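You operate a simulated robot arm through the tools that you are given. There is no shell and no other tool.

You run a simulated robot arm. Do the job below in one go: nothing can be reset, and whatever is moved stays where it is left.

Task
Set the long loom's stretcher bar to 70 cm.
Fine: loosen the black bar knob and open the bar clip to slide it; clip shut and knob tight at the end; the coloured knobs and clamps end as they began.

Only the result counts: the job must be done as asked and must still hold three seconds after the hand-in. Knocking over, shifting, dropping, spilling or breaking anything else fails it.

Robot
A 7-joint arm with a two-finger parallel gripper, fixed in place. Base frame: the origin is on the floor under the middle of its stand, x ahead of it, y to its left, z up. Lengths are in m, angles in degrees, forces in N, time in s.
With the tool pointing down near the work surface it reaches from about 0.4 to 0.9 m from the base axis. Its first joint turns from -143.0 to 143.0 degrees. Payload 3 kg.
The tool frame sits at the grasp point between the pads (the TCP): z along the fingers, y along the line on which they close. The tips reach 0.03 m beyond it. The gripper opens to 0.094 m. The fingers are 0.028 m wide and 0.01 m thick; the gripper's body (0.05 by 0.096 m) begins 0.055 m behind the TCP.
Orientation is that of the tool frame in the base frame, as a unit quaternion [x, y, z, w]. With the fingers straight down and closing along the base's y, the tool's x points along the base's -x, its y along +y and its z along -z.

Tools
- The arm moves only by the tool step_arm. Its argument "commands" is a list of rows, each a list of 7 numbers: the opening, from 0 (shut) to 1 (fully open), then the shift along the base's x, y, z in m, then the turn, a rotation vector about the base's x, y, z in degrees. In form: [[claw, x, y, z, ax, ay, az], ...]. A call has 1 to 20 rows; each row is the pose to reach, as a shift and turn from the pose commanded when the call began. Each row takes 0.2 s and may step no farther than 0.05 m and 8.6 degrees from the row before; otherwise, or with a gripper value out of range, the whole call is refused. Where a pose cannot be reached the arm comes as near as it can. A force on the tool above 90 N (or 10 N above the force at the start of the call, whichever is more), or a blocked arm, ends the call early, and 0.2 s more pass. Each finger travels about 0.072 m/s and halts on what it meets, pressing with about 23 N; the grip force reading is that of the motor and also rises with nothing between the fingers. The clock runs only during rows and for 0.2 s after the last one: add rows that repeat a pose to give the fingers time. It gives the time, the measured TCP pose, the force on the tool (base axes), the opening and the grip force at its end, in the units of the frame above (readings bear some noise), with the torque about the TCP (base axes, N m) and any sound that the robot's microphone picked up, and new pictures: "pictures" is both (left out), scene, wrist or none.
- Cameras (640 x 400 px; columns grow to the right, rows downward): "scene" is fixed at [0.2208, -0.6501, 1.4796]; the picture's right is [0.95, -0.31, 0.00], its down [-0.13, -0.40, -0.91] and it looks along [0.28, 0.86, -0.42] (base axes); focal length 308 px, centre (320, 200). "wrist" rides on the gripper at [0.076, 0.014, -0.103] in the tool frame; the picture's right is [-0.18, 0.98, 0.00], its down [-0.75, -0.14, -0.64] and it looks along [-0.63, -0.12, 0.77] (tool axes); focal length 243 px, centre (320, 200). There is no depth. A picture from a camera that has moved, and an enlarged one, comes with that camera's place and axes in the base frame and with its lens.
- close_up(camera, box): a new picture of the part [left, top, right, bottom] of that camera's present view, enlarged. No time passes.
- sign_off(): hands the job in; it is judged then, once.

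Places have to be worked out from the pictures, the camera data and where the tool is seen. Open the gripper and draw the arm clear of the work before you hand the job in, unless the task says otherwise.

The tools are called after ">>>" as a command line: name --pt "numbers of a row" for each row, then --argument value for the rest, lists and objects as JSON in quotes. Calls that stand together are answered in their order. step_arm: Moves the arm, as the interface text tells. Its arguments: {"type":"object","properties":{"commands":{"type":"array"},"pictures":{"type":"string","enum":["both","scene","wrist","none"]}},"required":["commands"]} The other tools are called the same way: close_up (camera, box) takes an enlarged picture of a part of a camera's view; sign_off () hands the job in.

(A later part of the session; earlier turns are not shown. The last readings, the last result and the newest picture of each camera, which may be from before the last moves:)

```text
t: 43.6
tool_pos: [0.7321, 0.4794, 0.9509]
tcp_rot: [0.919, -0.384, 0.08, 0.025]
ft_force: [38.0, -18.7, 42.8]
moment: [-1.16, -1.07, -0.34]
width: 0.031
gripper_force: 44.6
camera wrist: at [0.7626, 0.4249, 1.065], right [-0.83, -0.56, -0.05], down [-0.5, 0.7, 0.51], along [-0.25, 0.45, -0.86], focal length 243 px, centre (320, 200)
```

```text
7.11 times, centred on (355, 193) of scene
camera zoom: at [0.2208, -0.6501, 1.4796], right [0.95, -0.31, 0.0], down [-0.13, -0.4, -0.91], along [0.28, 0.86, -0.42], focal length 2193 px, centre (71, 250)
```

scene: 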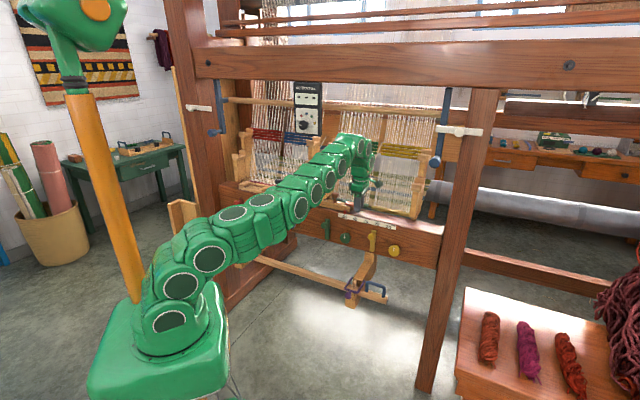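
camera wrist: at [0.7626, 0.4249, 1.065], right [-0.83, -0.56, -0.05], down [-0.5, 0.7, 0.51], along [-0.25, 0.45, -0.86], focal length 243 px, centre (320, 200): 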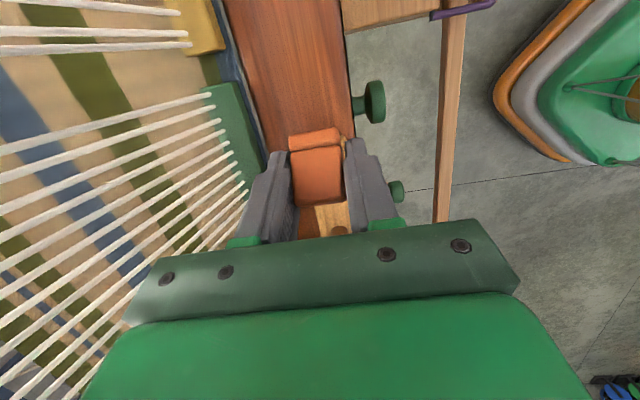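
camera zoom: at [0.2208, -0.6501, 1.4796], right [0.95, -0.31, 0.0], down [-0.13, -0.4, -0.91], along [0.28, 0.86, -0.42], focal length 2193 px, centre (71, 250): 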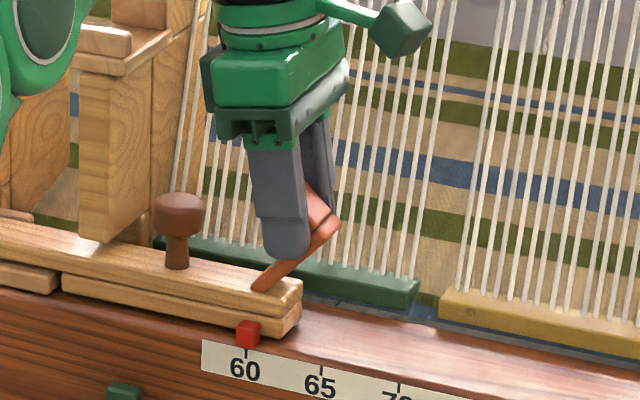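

The clip is near 55°, but the tool is being pushed outward about 55 N, so the arc radius is a bit larger than I used. I'll correct outward first and then continue to about 66°.

>>> step_arm --pt "0.05 0.0004 -0.0004 0.0029 0 0 0" --pt "0.05 -0.0032 0.0032 0.0048 0 0 0" --pt "0.05 -0.0069 0.0069 0.0062 0 0 0" --pt "0.05 -0.0069 0.0069 0.0062 0 0 0" --pictures "wrist"

>>> close_up --camera "scene" --box '[310, 165, 400, 221]'

>>> close_up --camera "wrist" --box '[220, 110, 420, 235]'

```text
t: 44.6
tool_pos: [0.7243, 0.4867, 0.9541]
tcp_rot: [0.92, -0.384, 0.077, 0.026]
ft_force: [60.2, 4.7, -10.9]
moment: [-0.01, 0.23, 0.25]
width: 0.0317
gripper_force: 44.9
camera wrist: at [0.7554, 0.4334, 1.0665], right [-0.83, -0.56, -0.04], down [-0.5, 0.7, 0.51], along [-0.26, 0.44, -0.86], focal length 243 px, centre (320, 200)
```

wrist: 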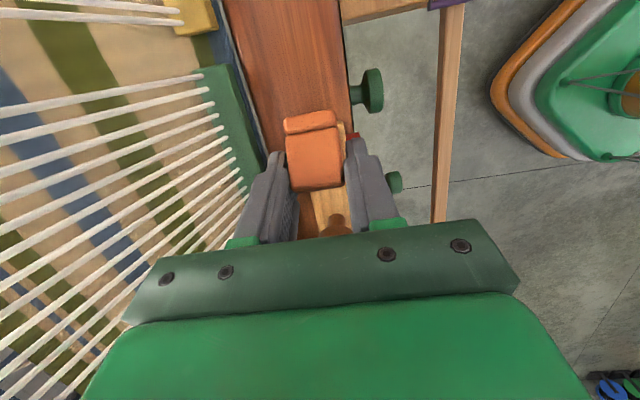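

```text
7.11 times, centred on (355, 193) of scene
camera zoom: at [0.2208, -0.6501, 1.4796], right [0.95, -0.31, 0.0], down [-0.13, -0.4, -0.91], along [0.28, 0.86, -0.42], focal length 2193 px, centre (71, 250)
```

zoom: 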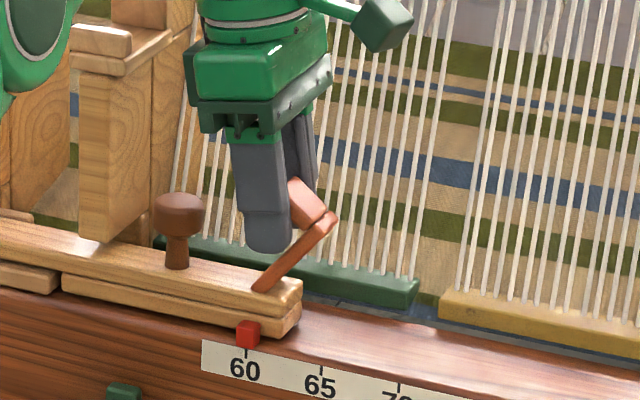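

```text
3.20 times, centred on (320, 172) of wrist
camera zoom: at [0.7554, 0.4334, 1.0665], right [-0.83, -0.56, -0.04], down [-0.5, 0.7, 0.51], along [-0.26, 0.44, -0.86], focal length 776 px, centre (320, 288)
```

zoom: 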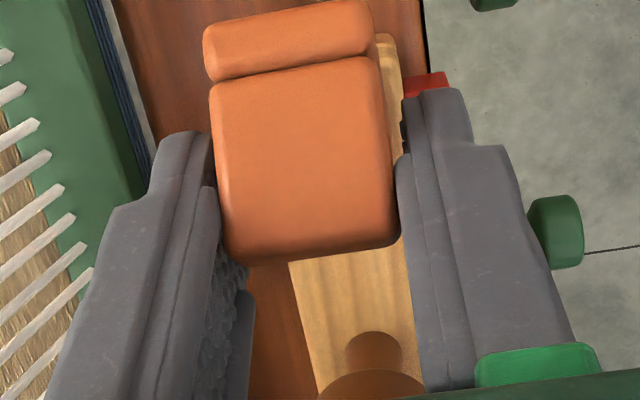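

The clip appears to have stopped near 55–60° while the pads slid along the tab, so this may be its open stop. I'll open the fingers and see if it stays up.

>>> step_arm --pt "0.3 0 0 0 0 0 0" --pt "0.54 0 0 0 0 0 0" --pt "0.54 0 0 0 0 0 0" --pictures "wrist"

>>> close_up --camera "scene" --box '[310, 165, 400, 221]'

>>> close_up --camera "wrist" --box '[220, 90, 420, 215]'

```text
t: 45.5
tool_pos: [0.7228, 0.4882, 0.9551]
tcp_rot: [0.92, -0.384, 0.077, 0.027]
ft_force: [1.0, -0.2, 0.0]
moment: [-0.05, -0.03, 0.02]
width: 0.0508
gripper_force: 0.1
camera wrist: at [0.754, 0.434, 1.0681], right [-0.83, -0.56, -0.04], down [-0.5, 0.7, 0.51], along [-0.26, 0.44, -0.86], focal length 243 px, centre (320, 200)
```

wrist: 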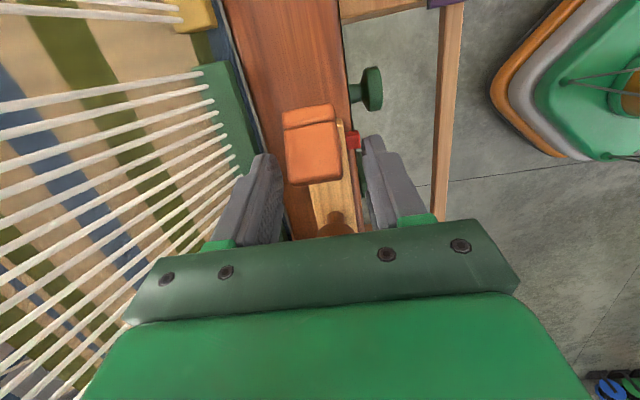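

```text
7.11 times, centred on (355, 193) of scene
camera zoom: at [0.2208, -0.6501, 1.4796], right [0.95, -0.31, 0.0], down [-0.13, -0.4, -0.91], along [0.28, 0.86, -0.42], focal length 2193 px, centre (71, 250)
```

zoom: 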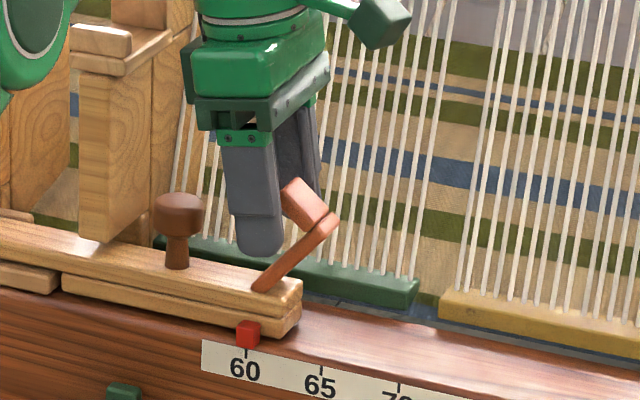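

```text
3.20 times, centred on (320, 152) of wrist
camera zoom: at [0.754, 0.434, 1.0681], right [-0.83, -0.56, -0.04], down [-0.5, 0.7, 0.51], along [-0.26, 0.44, -0.86], focal length 776 px, centre (320, 352)
```

zoom: 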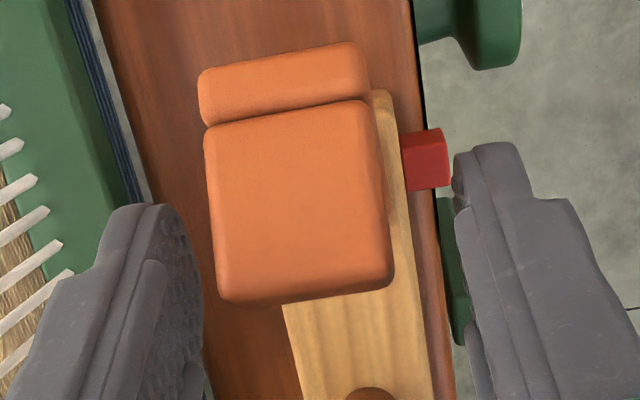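

The clip stays up by itself at its open stop (about 55°). Next I'll lift clear, remove the lean, and move left over the brown knob.

>>> step_arm --pt "0.54 0 0 0.02 0 0 0" --pt "0.54 0 0 0.04 0 0 0" --pt "0.54 0 0 0.045 3.5 3.5 0" --pt "0.6 0 0 0.045 7 7 0" --pt "0.6 -0.023 0.021 0.045 7 7 0" --pt "0.6 -0.046 0.0417 0.045 7 7 0" --pt "0.6 -0.046 0.0417 0.045 7 7 0"

>>> close_up --camera "wrist" --box '[220, 90, 420, 215]'

>>> close_up --camera "scene" --box '[300, 150, 400, 212]'

```text
t: 47.0
tool_pos: [0.6767, 0.5287, 1.0006]
tcp_rot: [0.922, -0.387, -0.003, -0.005]
ft_force: [-0.5, 0.8, 0.2]
moment: [-0.01, -0.01, 0.01]
width: 0.0567
gripper_force: 0.1
camera wrist: at [0.721, 0.4613, 1.1021], right [-0.83, -0.56, -0.01], down [-0.43, 0.63, 0.65], along [-0.36, 0.54, -0.76], focal length 243 px, centre (320, 200)
```

scene: 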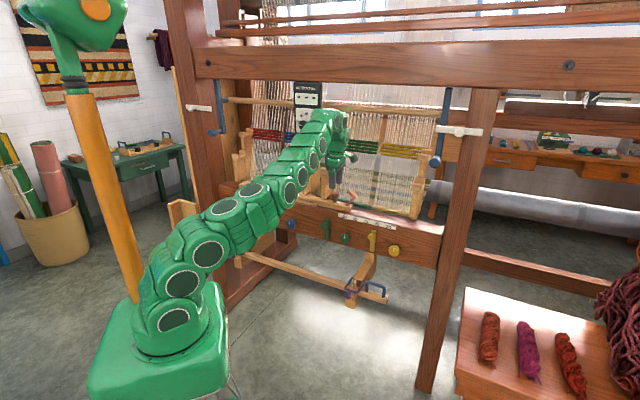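
wrist: 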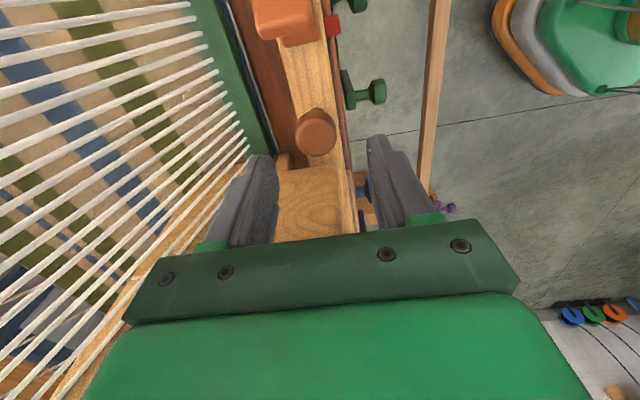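

```text
3.20 times, centred on (320, 152) of wrist
camera zoom: at [0.721, 0.4613, 1.1021], right [-0.83, -0.56, -0.01], down [-0.43, 0.63, 0.65], along [-0.36, 0.54, -0.76], focal length 776 px, centre (320, 352)
```

zoom: 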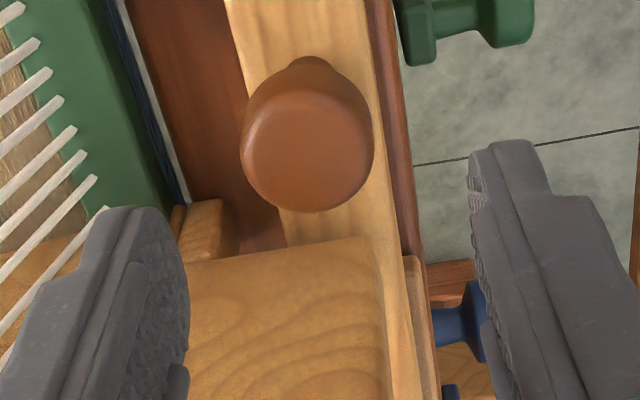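

```text
6.40 times, centred on (350, 181) of scene
camera zoom: at [0.2208, -0.6501, 1.4796], right [0.95, -0.31, 0.0], down [-0.13, -0.4, -0.91], along [0.28, 0.86, -0.42], focal length 1974 px, centre (128, 322)
```

zoom: 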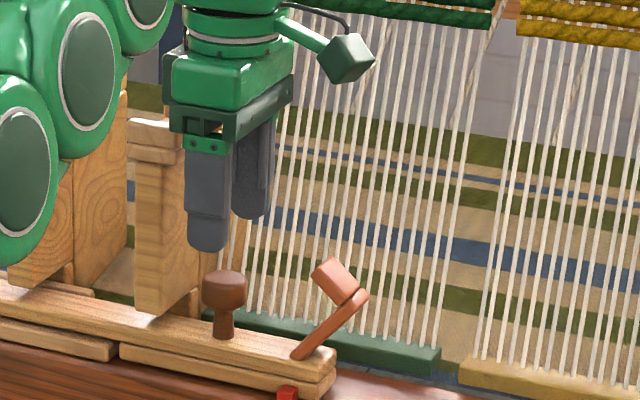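

The brown knob is at about a=0.103, b=0.856 with roughly 3 cm of clearance to the post. I'll descend over it and grip it.

>>> step_arm --pt "0.6 0.0007 0.0014 -0.02 0 0 0" --pt "0.6 0.0014 0.0028 -0.04 0 0 0" --pt "0.6 0.0014 0.0028 -0.06 0 0 0" --pt "0.6 0.0014 0.0028 -0.07 0 0 0" --pt "0.6 0.0014 0.0028 -0.07 0 0 0"

>>> close_up --camera "wrist" --box '[220, 90, 420, 215]'

>>> close_up --camera "scene" --box '[300, 150, 400, 212]'

```text
t: 47.6
tool_pos: [0.6777, 0.5311, 0.98]
tcp_rot: [0.923, -0.385, 0.001, -0.013]
ft_force: [-7.3, -6.2, 29.4]
moment: [1.08, 0.56, 0.39]
width: 0.0565
gripper_force: 0.0
stopped in row 2: the force on the tool passed its limit at 130 N (the readings are from after the stop); the commanded pose is now the measured one
camera wrist: at [0.7221, 0.4631, 1.0818], right [-0.83, -0.56, -0.02], down [-0.44, 0.62, 0.65], along [-0.35, 0.55, -0.76], focal length 243 px, centre (320, 200)
```

scene: 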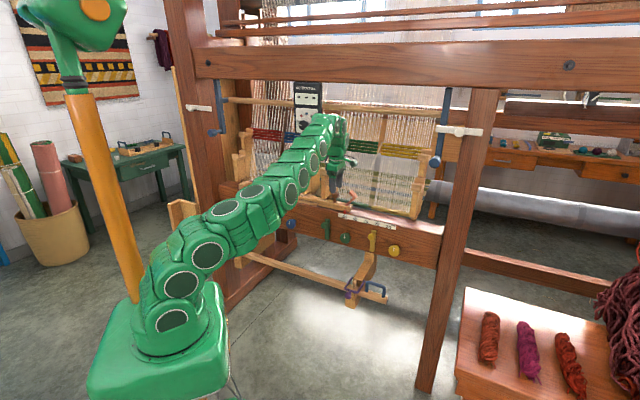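
wrist: 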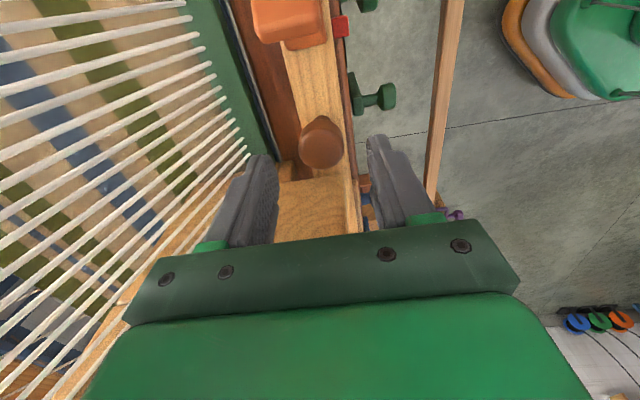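

```text
3.20 times, centred on (320, 152) of wrist
camera zoom: at [0.7221, 0.4631, 1.0818], right [-0.83, -0.56, -0.02], down [-0.44, 0.62, 0.65], along [-0.35, 0.55, -0.76], focal length 776 px, centre (320, 352)
```

zoom: 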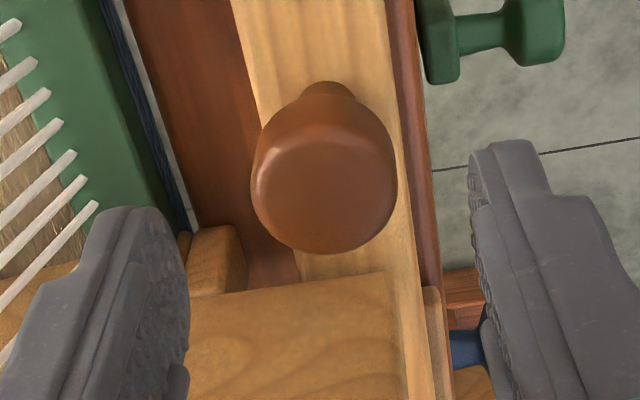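

```text
6.40 times, centred on (350, 181) of scene
camera zoom: at [0.2208, -0.6501, 1.4796], right [0.95, -0.31, 0.0], down [-0.13, -0.4, -0.91], along [0.28, 0.86, -0.42], focal length 1974 px, centre (128, 322)
```

zoom: 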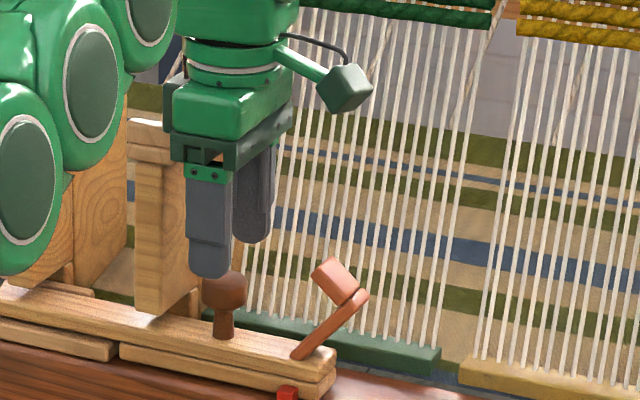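

The hand touched the post's shelf (a box on the hand's −x side sits about 4 cm out), so I stop here. I'll lift, retreat, and re-approach closing along the beam with the hand tilted back toward the robot, which clears the post.

>>> step_arm --pt "0.5 0 0 0.025 0 0 0" --pt "0.5 -0.015 -0.015 0.045 0 0 0" --pt "0.5 -0.04 -0.04 0.055 0 0 0" --pt "0.5 -0.065 -0.065 0.055 0 0 -7.5" --pt "0.5 -0.065 -0.065 0.055 0 0 -15" --pt "0.5 -0.065 -0.065 0.055 0 0 -22.5" --pt "0.5 -0.065 -0.065 0.055 0 0 -30" --pt "0.5 -0.065 -0.065 0.055 0 0 -37.5" --pt "0.5 -0.065 -0.065 0.055 0 0 -45" --pt "0.5 -0.065 -0.065 0.055 0 0 -52.5" --pt "0.5 -0.065 -0.065 0.055 0 0 -60" --pt "0.5 -0.065 -0.065 0.055 0 0 -67.5" --pt "0.5 -0.065 -0.065 0.055 0 0 -75" --pt "0.5 -0.065 -0.065 0.055 0 0 -82.5" --pt "0.5 -0.065 -0.065 0.055 0 0 -90" --pt "0.5 -0.065 -0.065 0.055 0 0 -90"

>>> close_up --camera "scene" --box '[280, 130, 400, 205]'

```text
t: 51.0
tool_pos: [0.6131, 0.4673, 1.0342]
tcp_rot: [-0.38, 0.925, -0.009, 0.008]
ft_force: [-0.6, -0.2, -1.6]
moment: [0.03, 0.0, -0.02]
width: 0.0469
gripper_force: 0.1
camera wrist: at [0.5483, 0.4224, 1.1348], right [-0.56, 0.83, -0.02], down [0.62, 0.44, 0.65], along [0.55, 0.35, -0.76], focal length 243 px, centre (320, 200)
```

scene: 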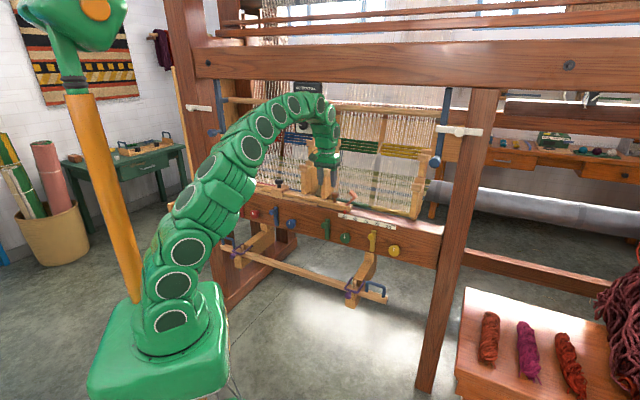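
wrist: 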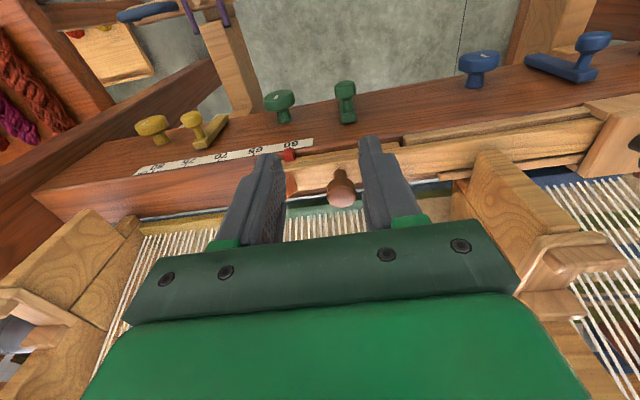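

```text
5.33 times, centred on (340, 168) of scene
camera zoom: at [0.2208, -0.6501, 1.4796], right [0.95, -0.31, 0.0], down [-0.13, -0.4, -0.91], along [0.28, 0.86, -0.42], focal length 1645 px, centre (213, 373)
```

zoom: 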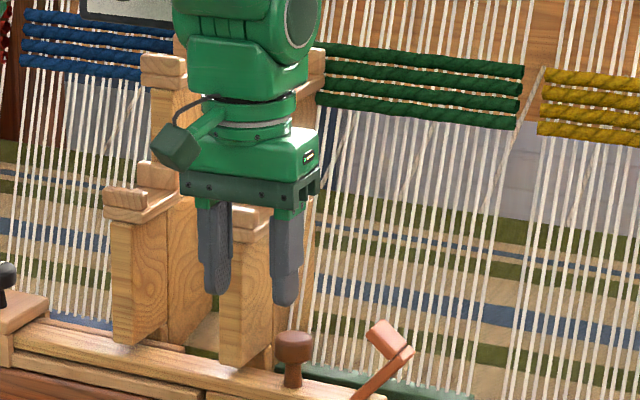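

The posts look undisturbed. Now I'll tilt the hand back 40° and move above the brown knob with the fingers closing along the beam.

>>> step_arm --pt "0.5 0 0 0 5.66 -5.66 0" --pt "0.5 0 0 0 11.3 -11.3 0" --pt "0.5 0.01 0.01 -0.01 17 -17 0" --pt "0.5 0.025 0.025 -0.02 22.6 -22.6 0" --pt "0.5 0.04 0.04 -0.034 28.3 -28.3 0" --pt "0.5 0.0559 0.0559 -0.034 28.3 -28.3 0" --pt "0.5 0.0559 0.0559 -0.034 28.3 -28.3 0"

>>> close_up --camera "wrist" --box '[220, 90, 420, 215]'

>>> close_up --camera "scene" --box '[300, 150, 400, 212]'

```text
t: 52.6
tool_pos: [0.6682, 0.5217, 0.9993]
tcp_rot: [-0.353, 0.869, 0.124, 0.324]
ft_force: [-0.3, -0.5, 0.6]
moment: [0.03, -0.01, 0.01]
width: 0.0468
gripper_force: 0.0
camera wrist: at [0.571, 0.4448, 1.0272], right [-0.58, 0.81, 0.11], down [0.2, 0.02, 0.98], along [0.79, 0.59, -0.17], focal length 243 px, centre (320, 200)
```

scene: 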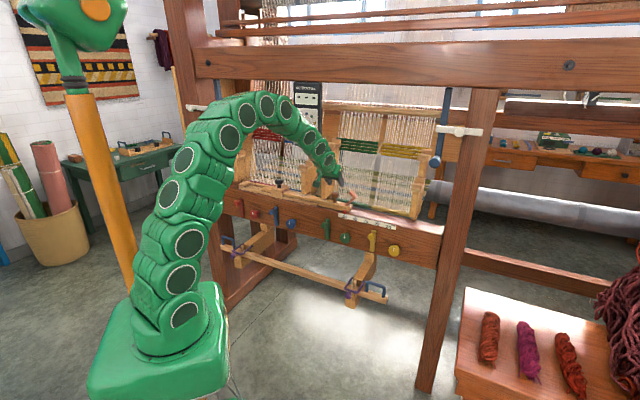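
wrist: 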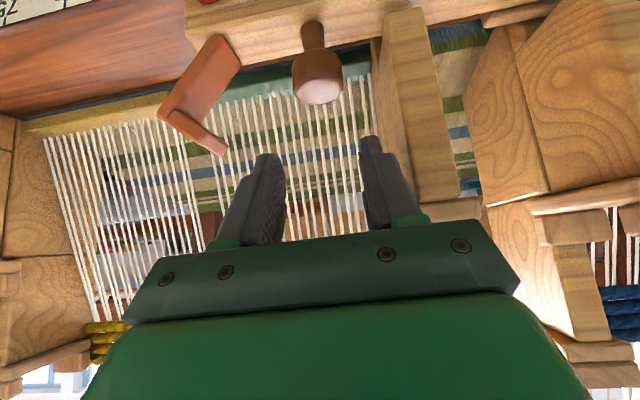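

```text
3.20 times, centred on (320, 152) of wrist
camera zoom: at [0.571, 0.4448, 1.0272], right [-0.58, 0.81, 0.11], down [0.2, 0.02, 0.98], along [0.79, 0.59, -0.17], focal length 776 px, centre (320, 352)
```

zoom: 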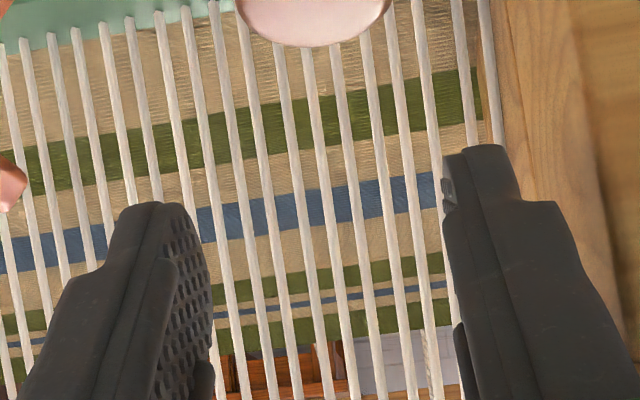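

```text
6.40 times, centred on (350, 181) of scene
camera zoom: at [0.2208, -0.6501, 1.4796], right [0.95, -0.31, 0.0], down [-0.13, -0.4, -0.91], along [0.28, 0.86, -0.42], focal length 1974 px, centre (128, 322)
```

zoom: 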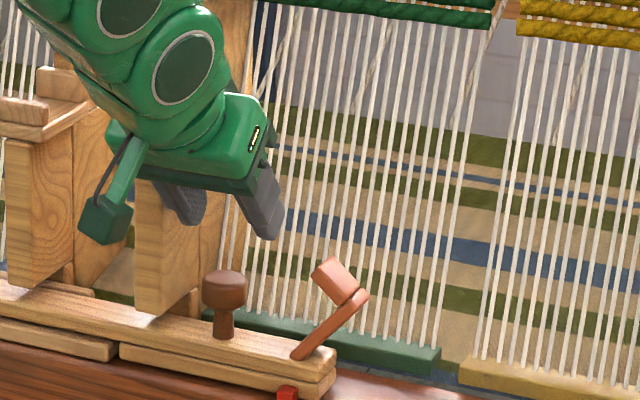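

The knob sits centred between the fingers. I'll descend 6.3 cm slowly.

>>> step_arm --pt "0.5 0 0 -0.016 0 0 0" --pt "0.5 0.0007 0.0007 -0.032 0 0 0" --pt "0.5 0.0014 0.0014 -0.048 0 0 0" --pt "0.5 0.0014 0.0014 -0.063 0 0 0" --pt "0.5 0.0014 0.0014 -0.063 0 0 0"

>>> close_up --camera "wrist" --box '[220, 90, 420, 215]'

>>> close_up --camera "scene" --box '[300, 160, 400, 222]'

```text
t: 53.8
tool_pos: [0.6698, 0.5232, 0.9367]
tcp_rot: [-0.354, 0.869, 0.124, 0.324]
ft_force: [0.6, -0.5, 1.3]
moment: [-0.02, 0.02, 0.02]
width: 0.0466
gripper_force: 0.0
camera wrist: at [0.5717, 0.4461, 0.9644], right [-0.58, 0.81, 0.11], down [0.2, 0.02, 0.98], along [0.79, 0.59, -0.17], focal length 243 px, centre (320, 200)
```

scene: 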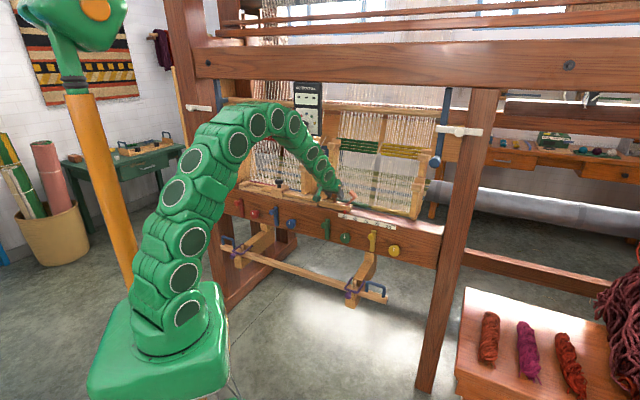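
wrist: 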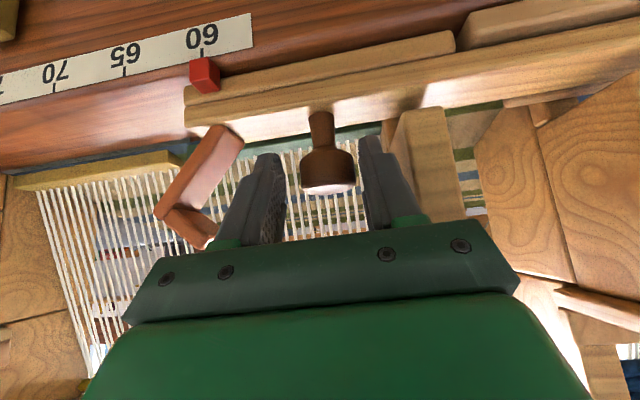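

```text
3.20 times, centred on (320, 152) of wrist
camera zoom: at [0.5717, 0.4461, 0.9644], right [-0.58, 0.81, 0.11], down [0.2, 0.02, 0.98], along [0.79, 0.59, -0.17], focal length 776 px, centre (320, 352)
```

zoom: 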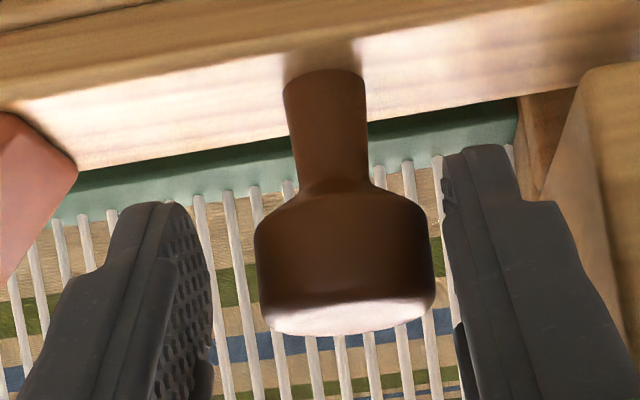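

```text
6.40 times, centred on (350, 191) of scene
camera zoom: at [0.2208, -0.6501, 1.4796], right [0.95, -0.31, 0.0], down [-0.13, -0.4, -0.91], along [0.28, 0.86, -0.42], focal length 1974 px, centre (128, 258)
```

zoom: 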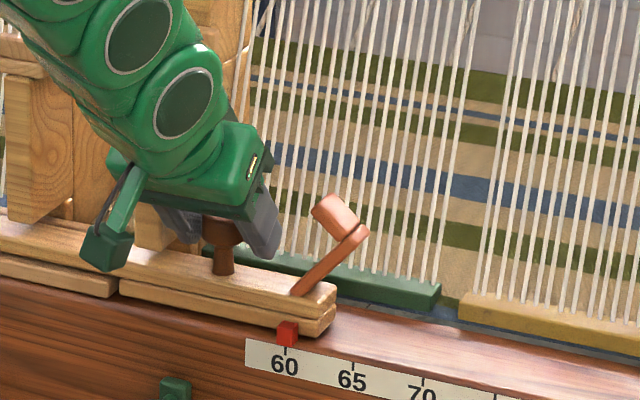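

The knob head lies between the pads. I'll close on it.

>>> step_arm --pt "0.35 0 0 0 0 0 0" --pt "0.2 0 0 0 0 0 0" --pt "0.15 0 0 0 0 0 0" --pt "0.15 0 0 0 0 0 0" --pictures "wrist"

>>> close_up --camera "wrist" --box '[220, 90, 420, 215]'

```text
t: 54.8
tool_pos: [0.6687, 0.5229, 0.9367]
tcp_rot: [-0.354, 0.869, 0.123, 0.324]
ft_force: [1.1, -3.0, -3.3]
moment: [0.01, 0.0, -0.14]
width: 0.0316
gripper_force: 45.4
camera wrist: at [0.5718, 0.446, 0.9645], right [-0.58, 0.81, 0.11], down [0.2, 0.02, 0.98], along [0.79, 0.59, -0.17], focal length 243 px, centre (320, 200)
```

wrist: 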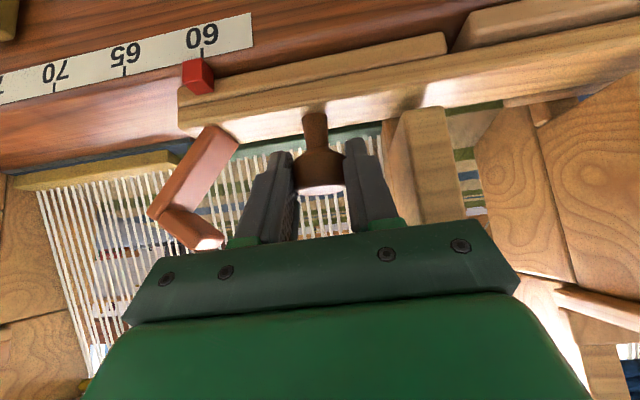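

```text
3.20 times, centred on (320, 152) of wrist
camera zoom: at [0.5718, 0.446, 0.9645], right [-0.58, 0.81, 0.11], down [0.2, 0.02, 0.98], along [0.79, 0.59, -0.17], focal length 776 px, centre (320, 352)
```

zoom: 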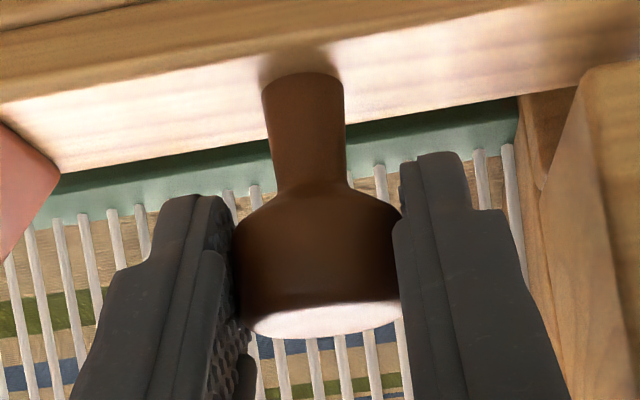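

Gripped with near-zero net force, and the pointer shifted a couple of mm as the knob centred, so the bar is free. I'll slide right 4 cm and check.

>>> step_arm --pt "0.15 0.0071 -0.0071 0 0 0 0" --pt "0.15 0.0141 -0.0141 0 0 0 0" --pt "0.15 0.0212 -0.0212 0 0 0 0" --pt "0.15 0.0283 -0.0283 0 0 0 0" --pt "0.15 0.0283 -0.0283 0 0 0 0"

>>> close_up --camera "scene" --box '[310, 190, 410, 252]'

```text
t: 56.0
tool_pos: [0.6988, 0.4948, 0.9366]
tcp_rot: [-0.354, 0.869, 0.123, 0.323]
ft_force: [-25.2, -27.9, 2.0]
moment: [-0.47, 0.43, -0.22]
width: 0.0315
gripper_force: 45.6
camera wrist: at [0.6005, 0.4175, 0.9646], right [-0.58, 0.81, 0.11], down [0.2, 0.02, 0.98], along [0.79, 0.59, -0.17], focal length 243 px, centre (320, 200)
```

scene: 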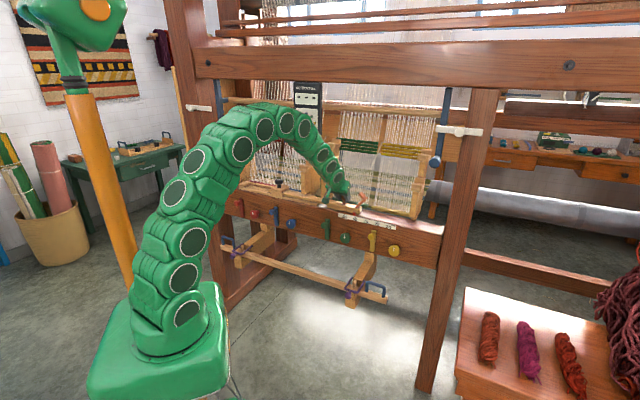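
wrist: 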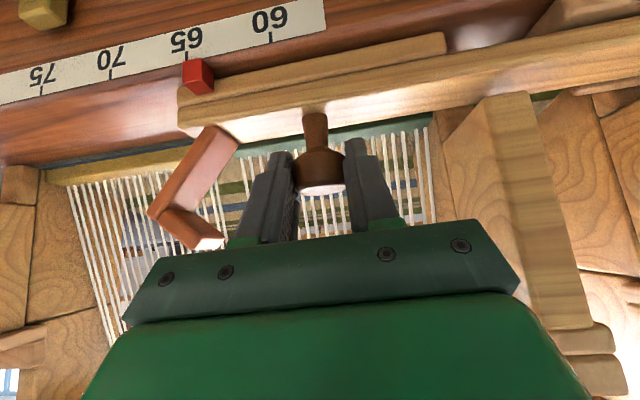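

```text
6.40 times, centred on (360, 221) of scene
camera zoom: at [0.2208, -0.6501, 1.4796], right [0.95, -0.31, 0.0], down [-0.13, -0.4, -0.91], along [0.28, 0.86, -0.42], focal length 1974 px, centre (64, 66)
```

zoom: 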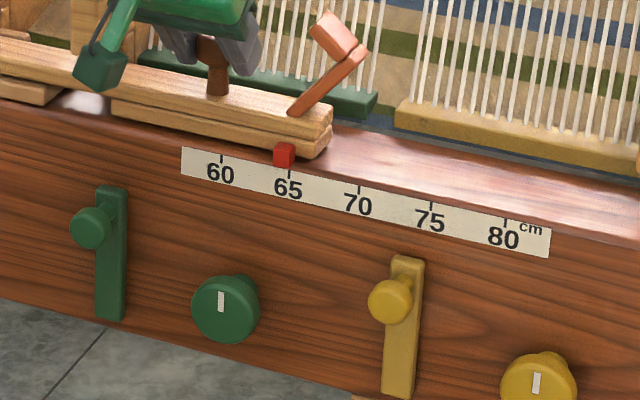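

The bar slides with little effort and the pointer reads about 64.5. There's a −37 N depth load, so the rail runs slightly off my 45° estimate. I'll correct for that and slide another 5 cm.

>>> step_arm --pt "0.15 0.0057 -0.0084 0 0 0 0" --pt "0.15 0.0126 -0.0157 0 0 0 0" --pt "0.15 0.0194 -0.0231 0 0 0 0" --pt "0.15 0.0262 -0.0304 0 0 0 0" --pt "0.15 0.033 -0.0377 0 0 0 0" --pt "0.15 0.033 -0.0377 0 0 0 0"

>>> close_up --camera "scene" --box '[330, 195, 410, 245]'

>>> close_up --camera "wrist" --box '[100, 10, 260, 110]'

```text
t: 57.4
tool_pos: [0.7329, 0.4583, 0.9368]
tcp_rot: [-0.353, 0.868, 0.123, 0.326]
ft_force: [34.0, 31.7, -4.9]
moment: [0.68, -0.65, -0.04]
width: 0.0311
gripper_force: 44.9
camera wrist: at [0.6347, 0.3809, 0.9648], right [-0.58, 0.81, 0.1], down [0.2, 0.02, 0.98], along [0.79, 0.59, -0.17], focal length 243 px, centre (320, 200)
```

scene: 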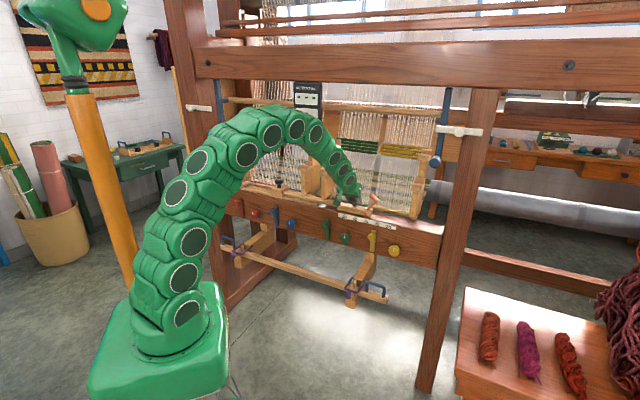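
wrist: 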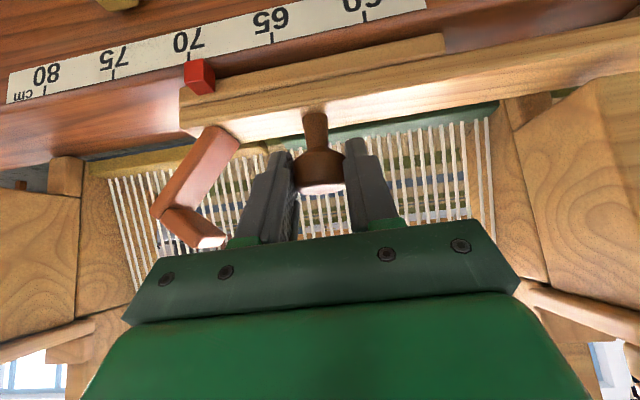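

```text
8.00 times, centred on (370, 220) of scene
camera zoom: at [0.2208, -0.6501, 1.4796], right [0.95, -0.31, 0.0], down [-0.13, -0.4, -0.91], along [0.28, 0.86, -0.42], focal length 2468 px, centre (-80, 40)
```

zoom: 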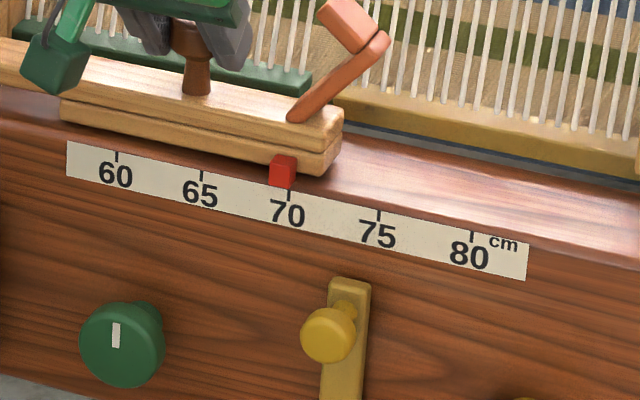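

```text
4.00 times, centred on (180, 60) of wrist
camera zoom: at [0.6347, 0.3809, 0.9648], right [-0.58, 0.81, 0.1], down [0.2, 0.02, 0.98], along [0.79, 0.59, -0.17], focal length 970 px, centre (880, 760)
```

zoom: 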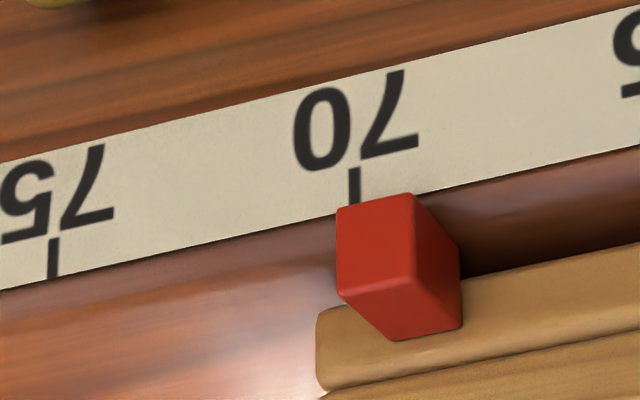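

The pointer now reads about 69.5–69.6, and the depth load says I over-corrected by about 2 mm. I'll fix that and nudge about 4.5 mm further, then measure at high zoom.

>>> step_arm --pt "0.15 0.0022 -0.001 0 0 0 0" --pt "0.15 0.0044 -0.0019 0 0 0 0" --pt "0.15 0.0044 -0.0019 0 0 0 0"

>>> close_up --camera "scene" --box '[350, 205, 390, 230]'

>>> close_up --camera "wrist" --box '[100, 10, 260, 110]'

```text
t: 58.2
tool_pos: [0.7348, 0.4549, 0.9375]
tcp_rot: [-0.353, 0.869, 0.123, 0.324]
ft_force: [-6.3, -3.5, 24.5]
moment: [-0.22, 0.25, 0.07]
width: 0.0315
gripper_force: 45.2
camera wrist: at [0.6375, 0.378, 0.9652], right [-0.58, 0.81, 0.11], down [0.2, 0.02, 0.98], along [0.79, 0.59, -0.17], focal length 243 px, centre (320, 200)
```

scene: 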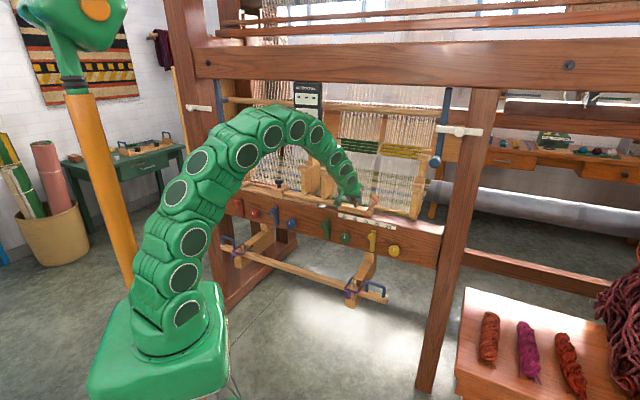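
wrist: 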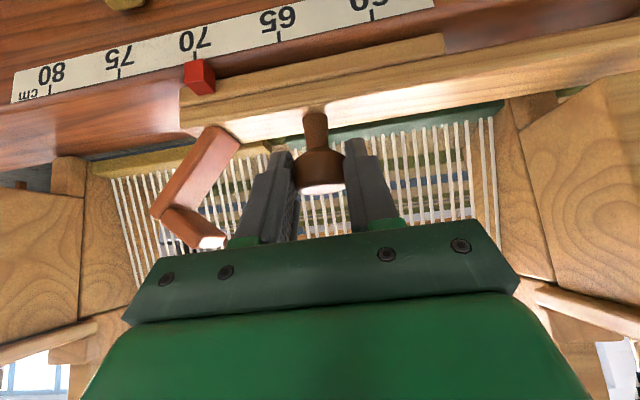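

```text
16.00 times, centred on (370, 218) of scene
camera zoom: at [0.2208, -0.6501, 1.4796], right [0.95, -0.31, 0.0], down [-0.13, -0.4, -0.91], along [0.28, 0.86, -0.42], focal length 4935 px, centre (-480, -80)
```

zoom: 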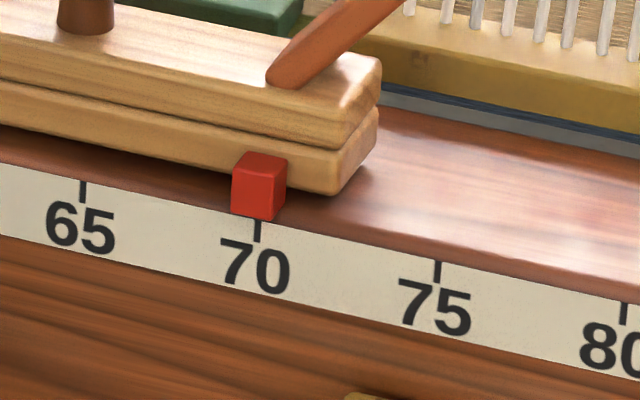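

```text
4.00 times, centred on (180, 60) of wrist
camera zoom: at [0.6375, 0.378, 0.9652], right [-0.58, 0.81, 0.11], down [0.2, 0.02, 0.98], along [0.79, 0.59, -0.17], focal length 970 px, centre (880, 760)
```

zoom: 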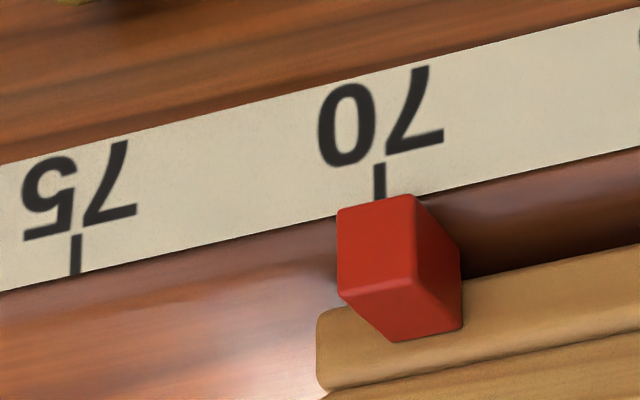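

Reading the two views together (parallax from each side), the pointer is within about half a millimetre of 70. I'll release the knob gently and re-check.

>>> step_arm --pt "0.4 0 0 0 0 0 0" --pt "0.5 0 0 0 0 0 0" --pt "0.5 0 0 0 0 0 0" --pictures "wrist"

>>> close_up --camera "scene" --box '[350, 205, 390, 230]'

>>> close_up --camera "wrist" --box '[100, 10, 260, 110]'

>>> close_up --camera "wrist" --box '[220, 90, 420, 215]'

```text
t: 59.0
tool_pos: [0.7355, 0.4558, 0.9368]
tcp_rot: [-0.354, 0.869, 0.124, 0.324]
ft_force: [-0.3, -0.3, -1.2]
moment: [-0.02, 0.0, -0.02]
width: 0.047
gripper_force: 0.0
camera wrist: at [0.6378, 0.3784, 0.9642], right [-0.58, 0.81, 0.11], down [0.2, 0.02, 0.98], along [0.79, 0.59, -0.17], focal length 243 px, centre (320, 200)
```

wrist: 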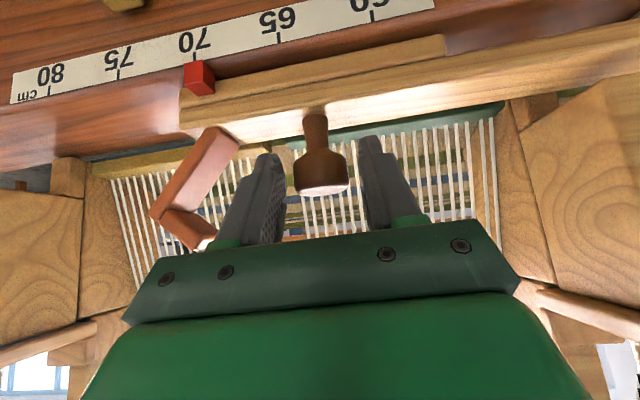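

```text
16.00 times, centred on (370, 218) of scene
camera zoom: at [0.2208, -0.6501, 1.4796], right [0.95, -0.31, 0.0], down [-0.13, -0.4, -0.91], along [0.28, 0.86, -0.42], focal length 4935 px, centre (-480, -80)
```

zoom: 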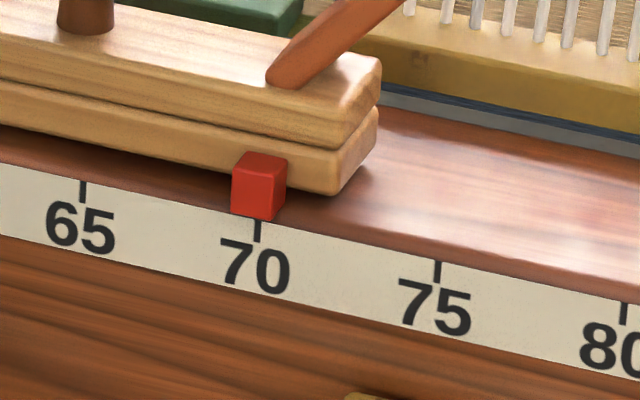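

```text
4.00 times, centred on (180, 60) of wrist
camera zoom: at [0.6378, 0.3784, 0.9642], right [-0.58, 0.81, 0.11], down [0.2, 0.02, 0.98], along [0.79, 0.59, -0.17], focal length 970 px, centre (880, 760)
```

zoom: 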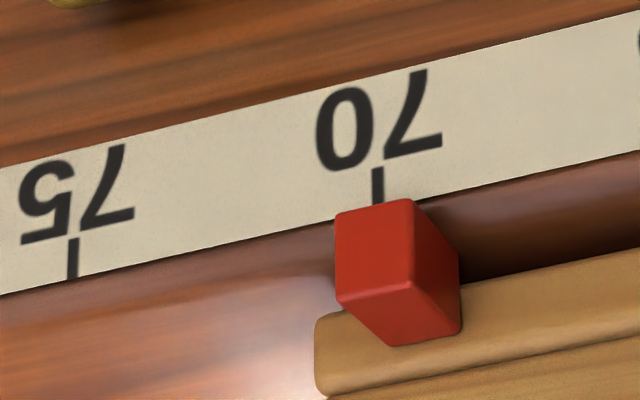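

```text
3.20 times, centred on (320, 152) of wrist
camera zoom: at [0.6378, 0.3784, 0.9642], right [-0.58, 0.81, 0.11], down [0.2, 0.02, 0.98], along [0.79, 0.59, -0.17], focal length 776 px, centre (320, 352)
```

zoom: 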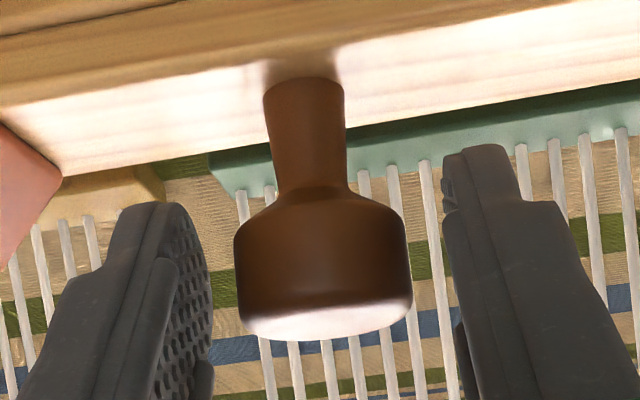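

The pointer didn't move on release. I'll take one high-zoom reading before locking it.

>>> close_up --camera "scene" --box '[360, 211, 376, 221]'

>>> close_up --camera "wrist" --box '[170, 30, 234, 70]'

```text
16.00 times, centred on (368, 216) of scene
camera zoom: at [0.2208, -0.6501, 1.4796], right [0.95, -0.31, 0.0], down [-0.13, -0.4, -0.91], along [0.28, 0.86, -0.42], focal length 4935 px, centre (-448, -56)
```

zoom: 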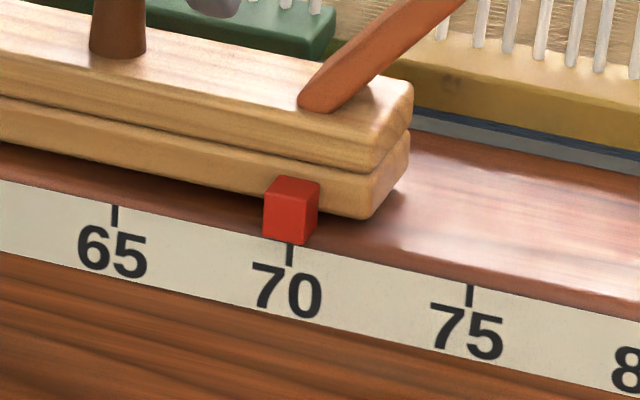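

```text
10.00 times, centred on (202, 50) of wrist
camera zoom: at [0.6378, 0.3784, 0.9642], right [-0.58, 0.81, 0.11], down [0.2, 0.02, 0.98], along [0.79, 0.59, -0.17], focal length 2426 px, centre (1500, 1700)
```

zoom: 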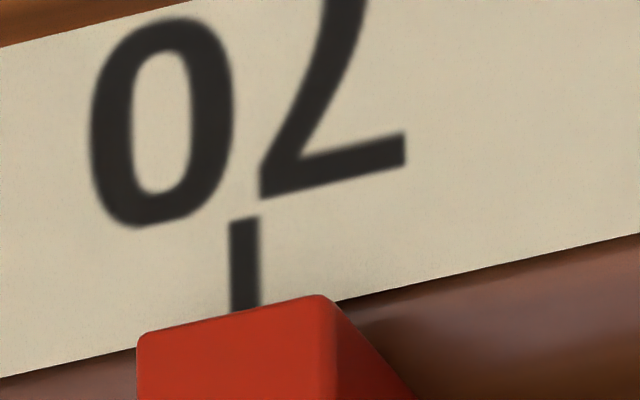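

Combining both views gives about 69.92 cm. I'll re-grip and nudge just under 1 mm to the right.

>>> step_arm --pt "0.2 0 0 0 0 0 0" --pt "0.15 0 0 0 0 0 0" --pt "0.15 0.0007 -0.0007 0 0 0 0" --pt "0.15 0.0007 -0.0007 0 0 0 0" --pt "0.15 0.0007 -0.0007 0 0 0 0" --pictures "wrist"

>>> close_up --camera "scene" --box '[360, 211, 376, 221]'

>>> close_up --camera "wrist" --box '[170, 30, 234, 70]'

```text
t: 60.2
tool_pos: [0.7369, 0.4554, 0.9364]
tcp_rot: [-0.355, 0.868, 0.124, 0.324]
ft_force: [-0.2, 4.5, -3.1]
moment: [-0.04, -0.01, 0.06]
width: 0.0313
gripper_force: 45.7
camera wrist: at [0.6384, 0.3778, 0.9643], right [-0.58, 0.81, 0.1], down [0.2, 0.02, 0.98], along [0.79, 0.59, -0.17], focal length 243 px, centre (320, 200)
```

wrist: 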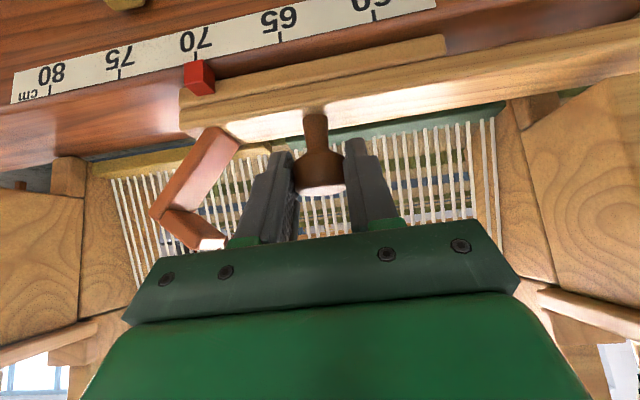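

```text
16.00 times, centred on (368, 216) of scene
camera zoom: at [0.2208, -0.6501, 1.4796], right [0.95, -0.31, 0.0], down [-0.13, -0.4, -0.91], along [0.28, 0.86, -0.42], focal length 4935 px, centre (-448, -56)
```

zoom: 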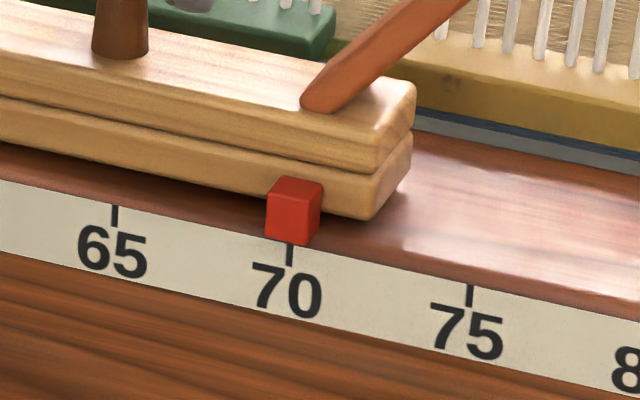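

```text
10.00 times, centred on (202, 50) of wrist
camera zoom: at [0.6384, 0.3778, 0.9643], right [-0.58, 0.81, 0.1], down [0.2, 0.02, 0.98], along [0.79, 0.59, -0.17], focal length 2426 px, centre (1500, 1700)
```

zoom: 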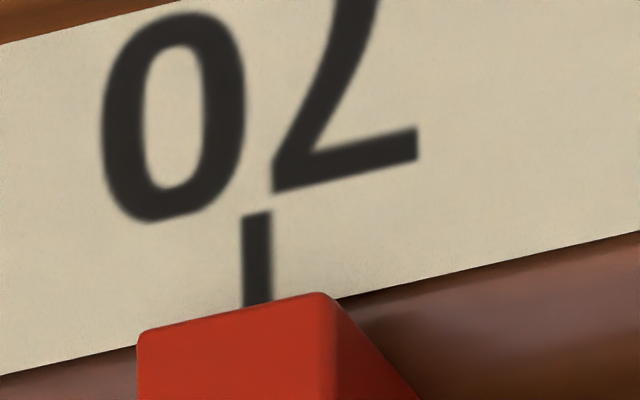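

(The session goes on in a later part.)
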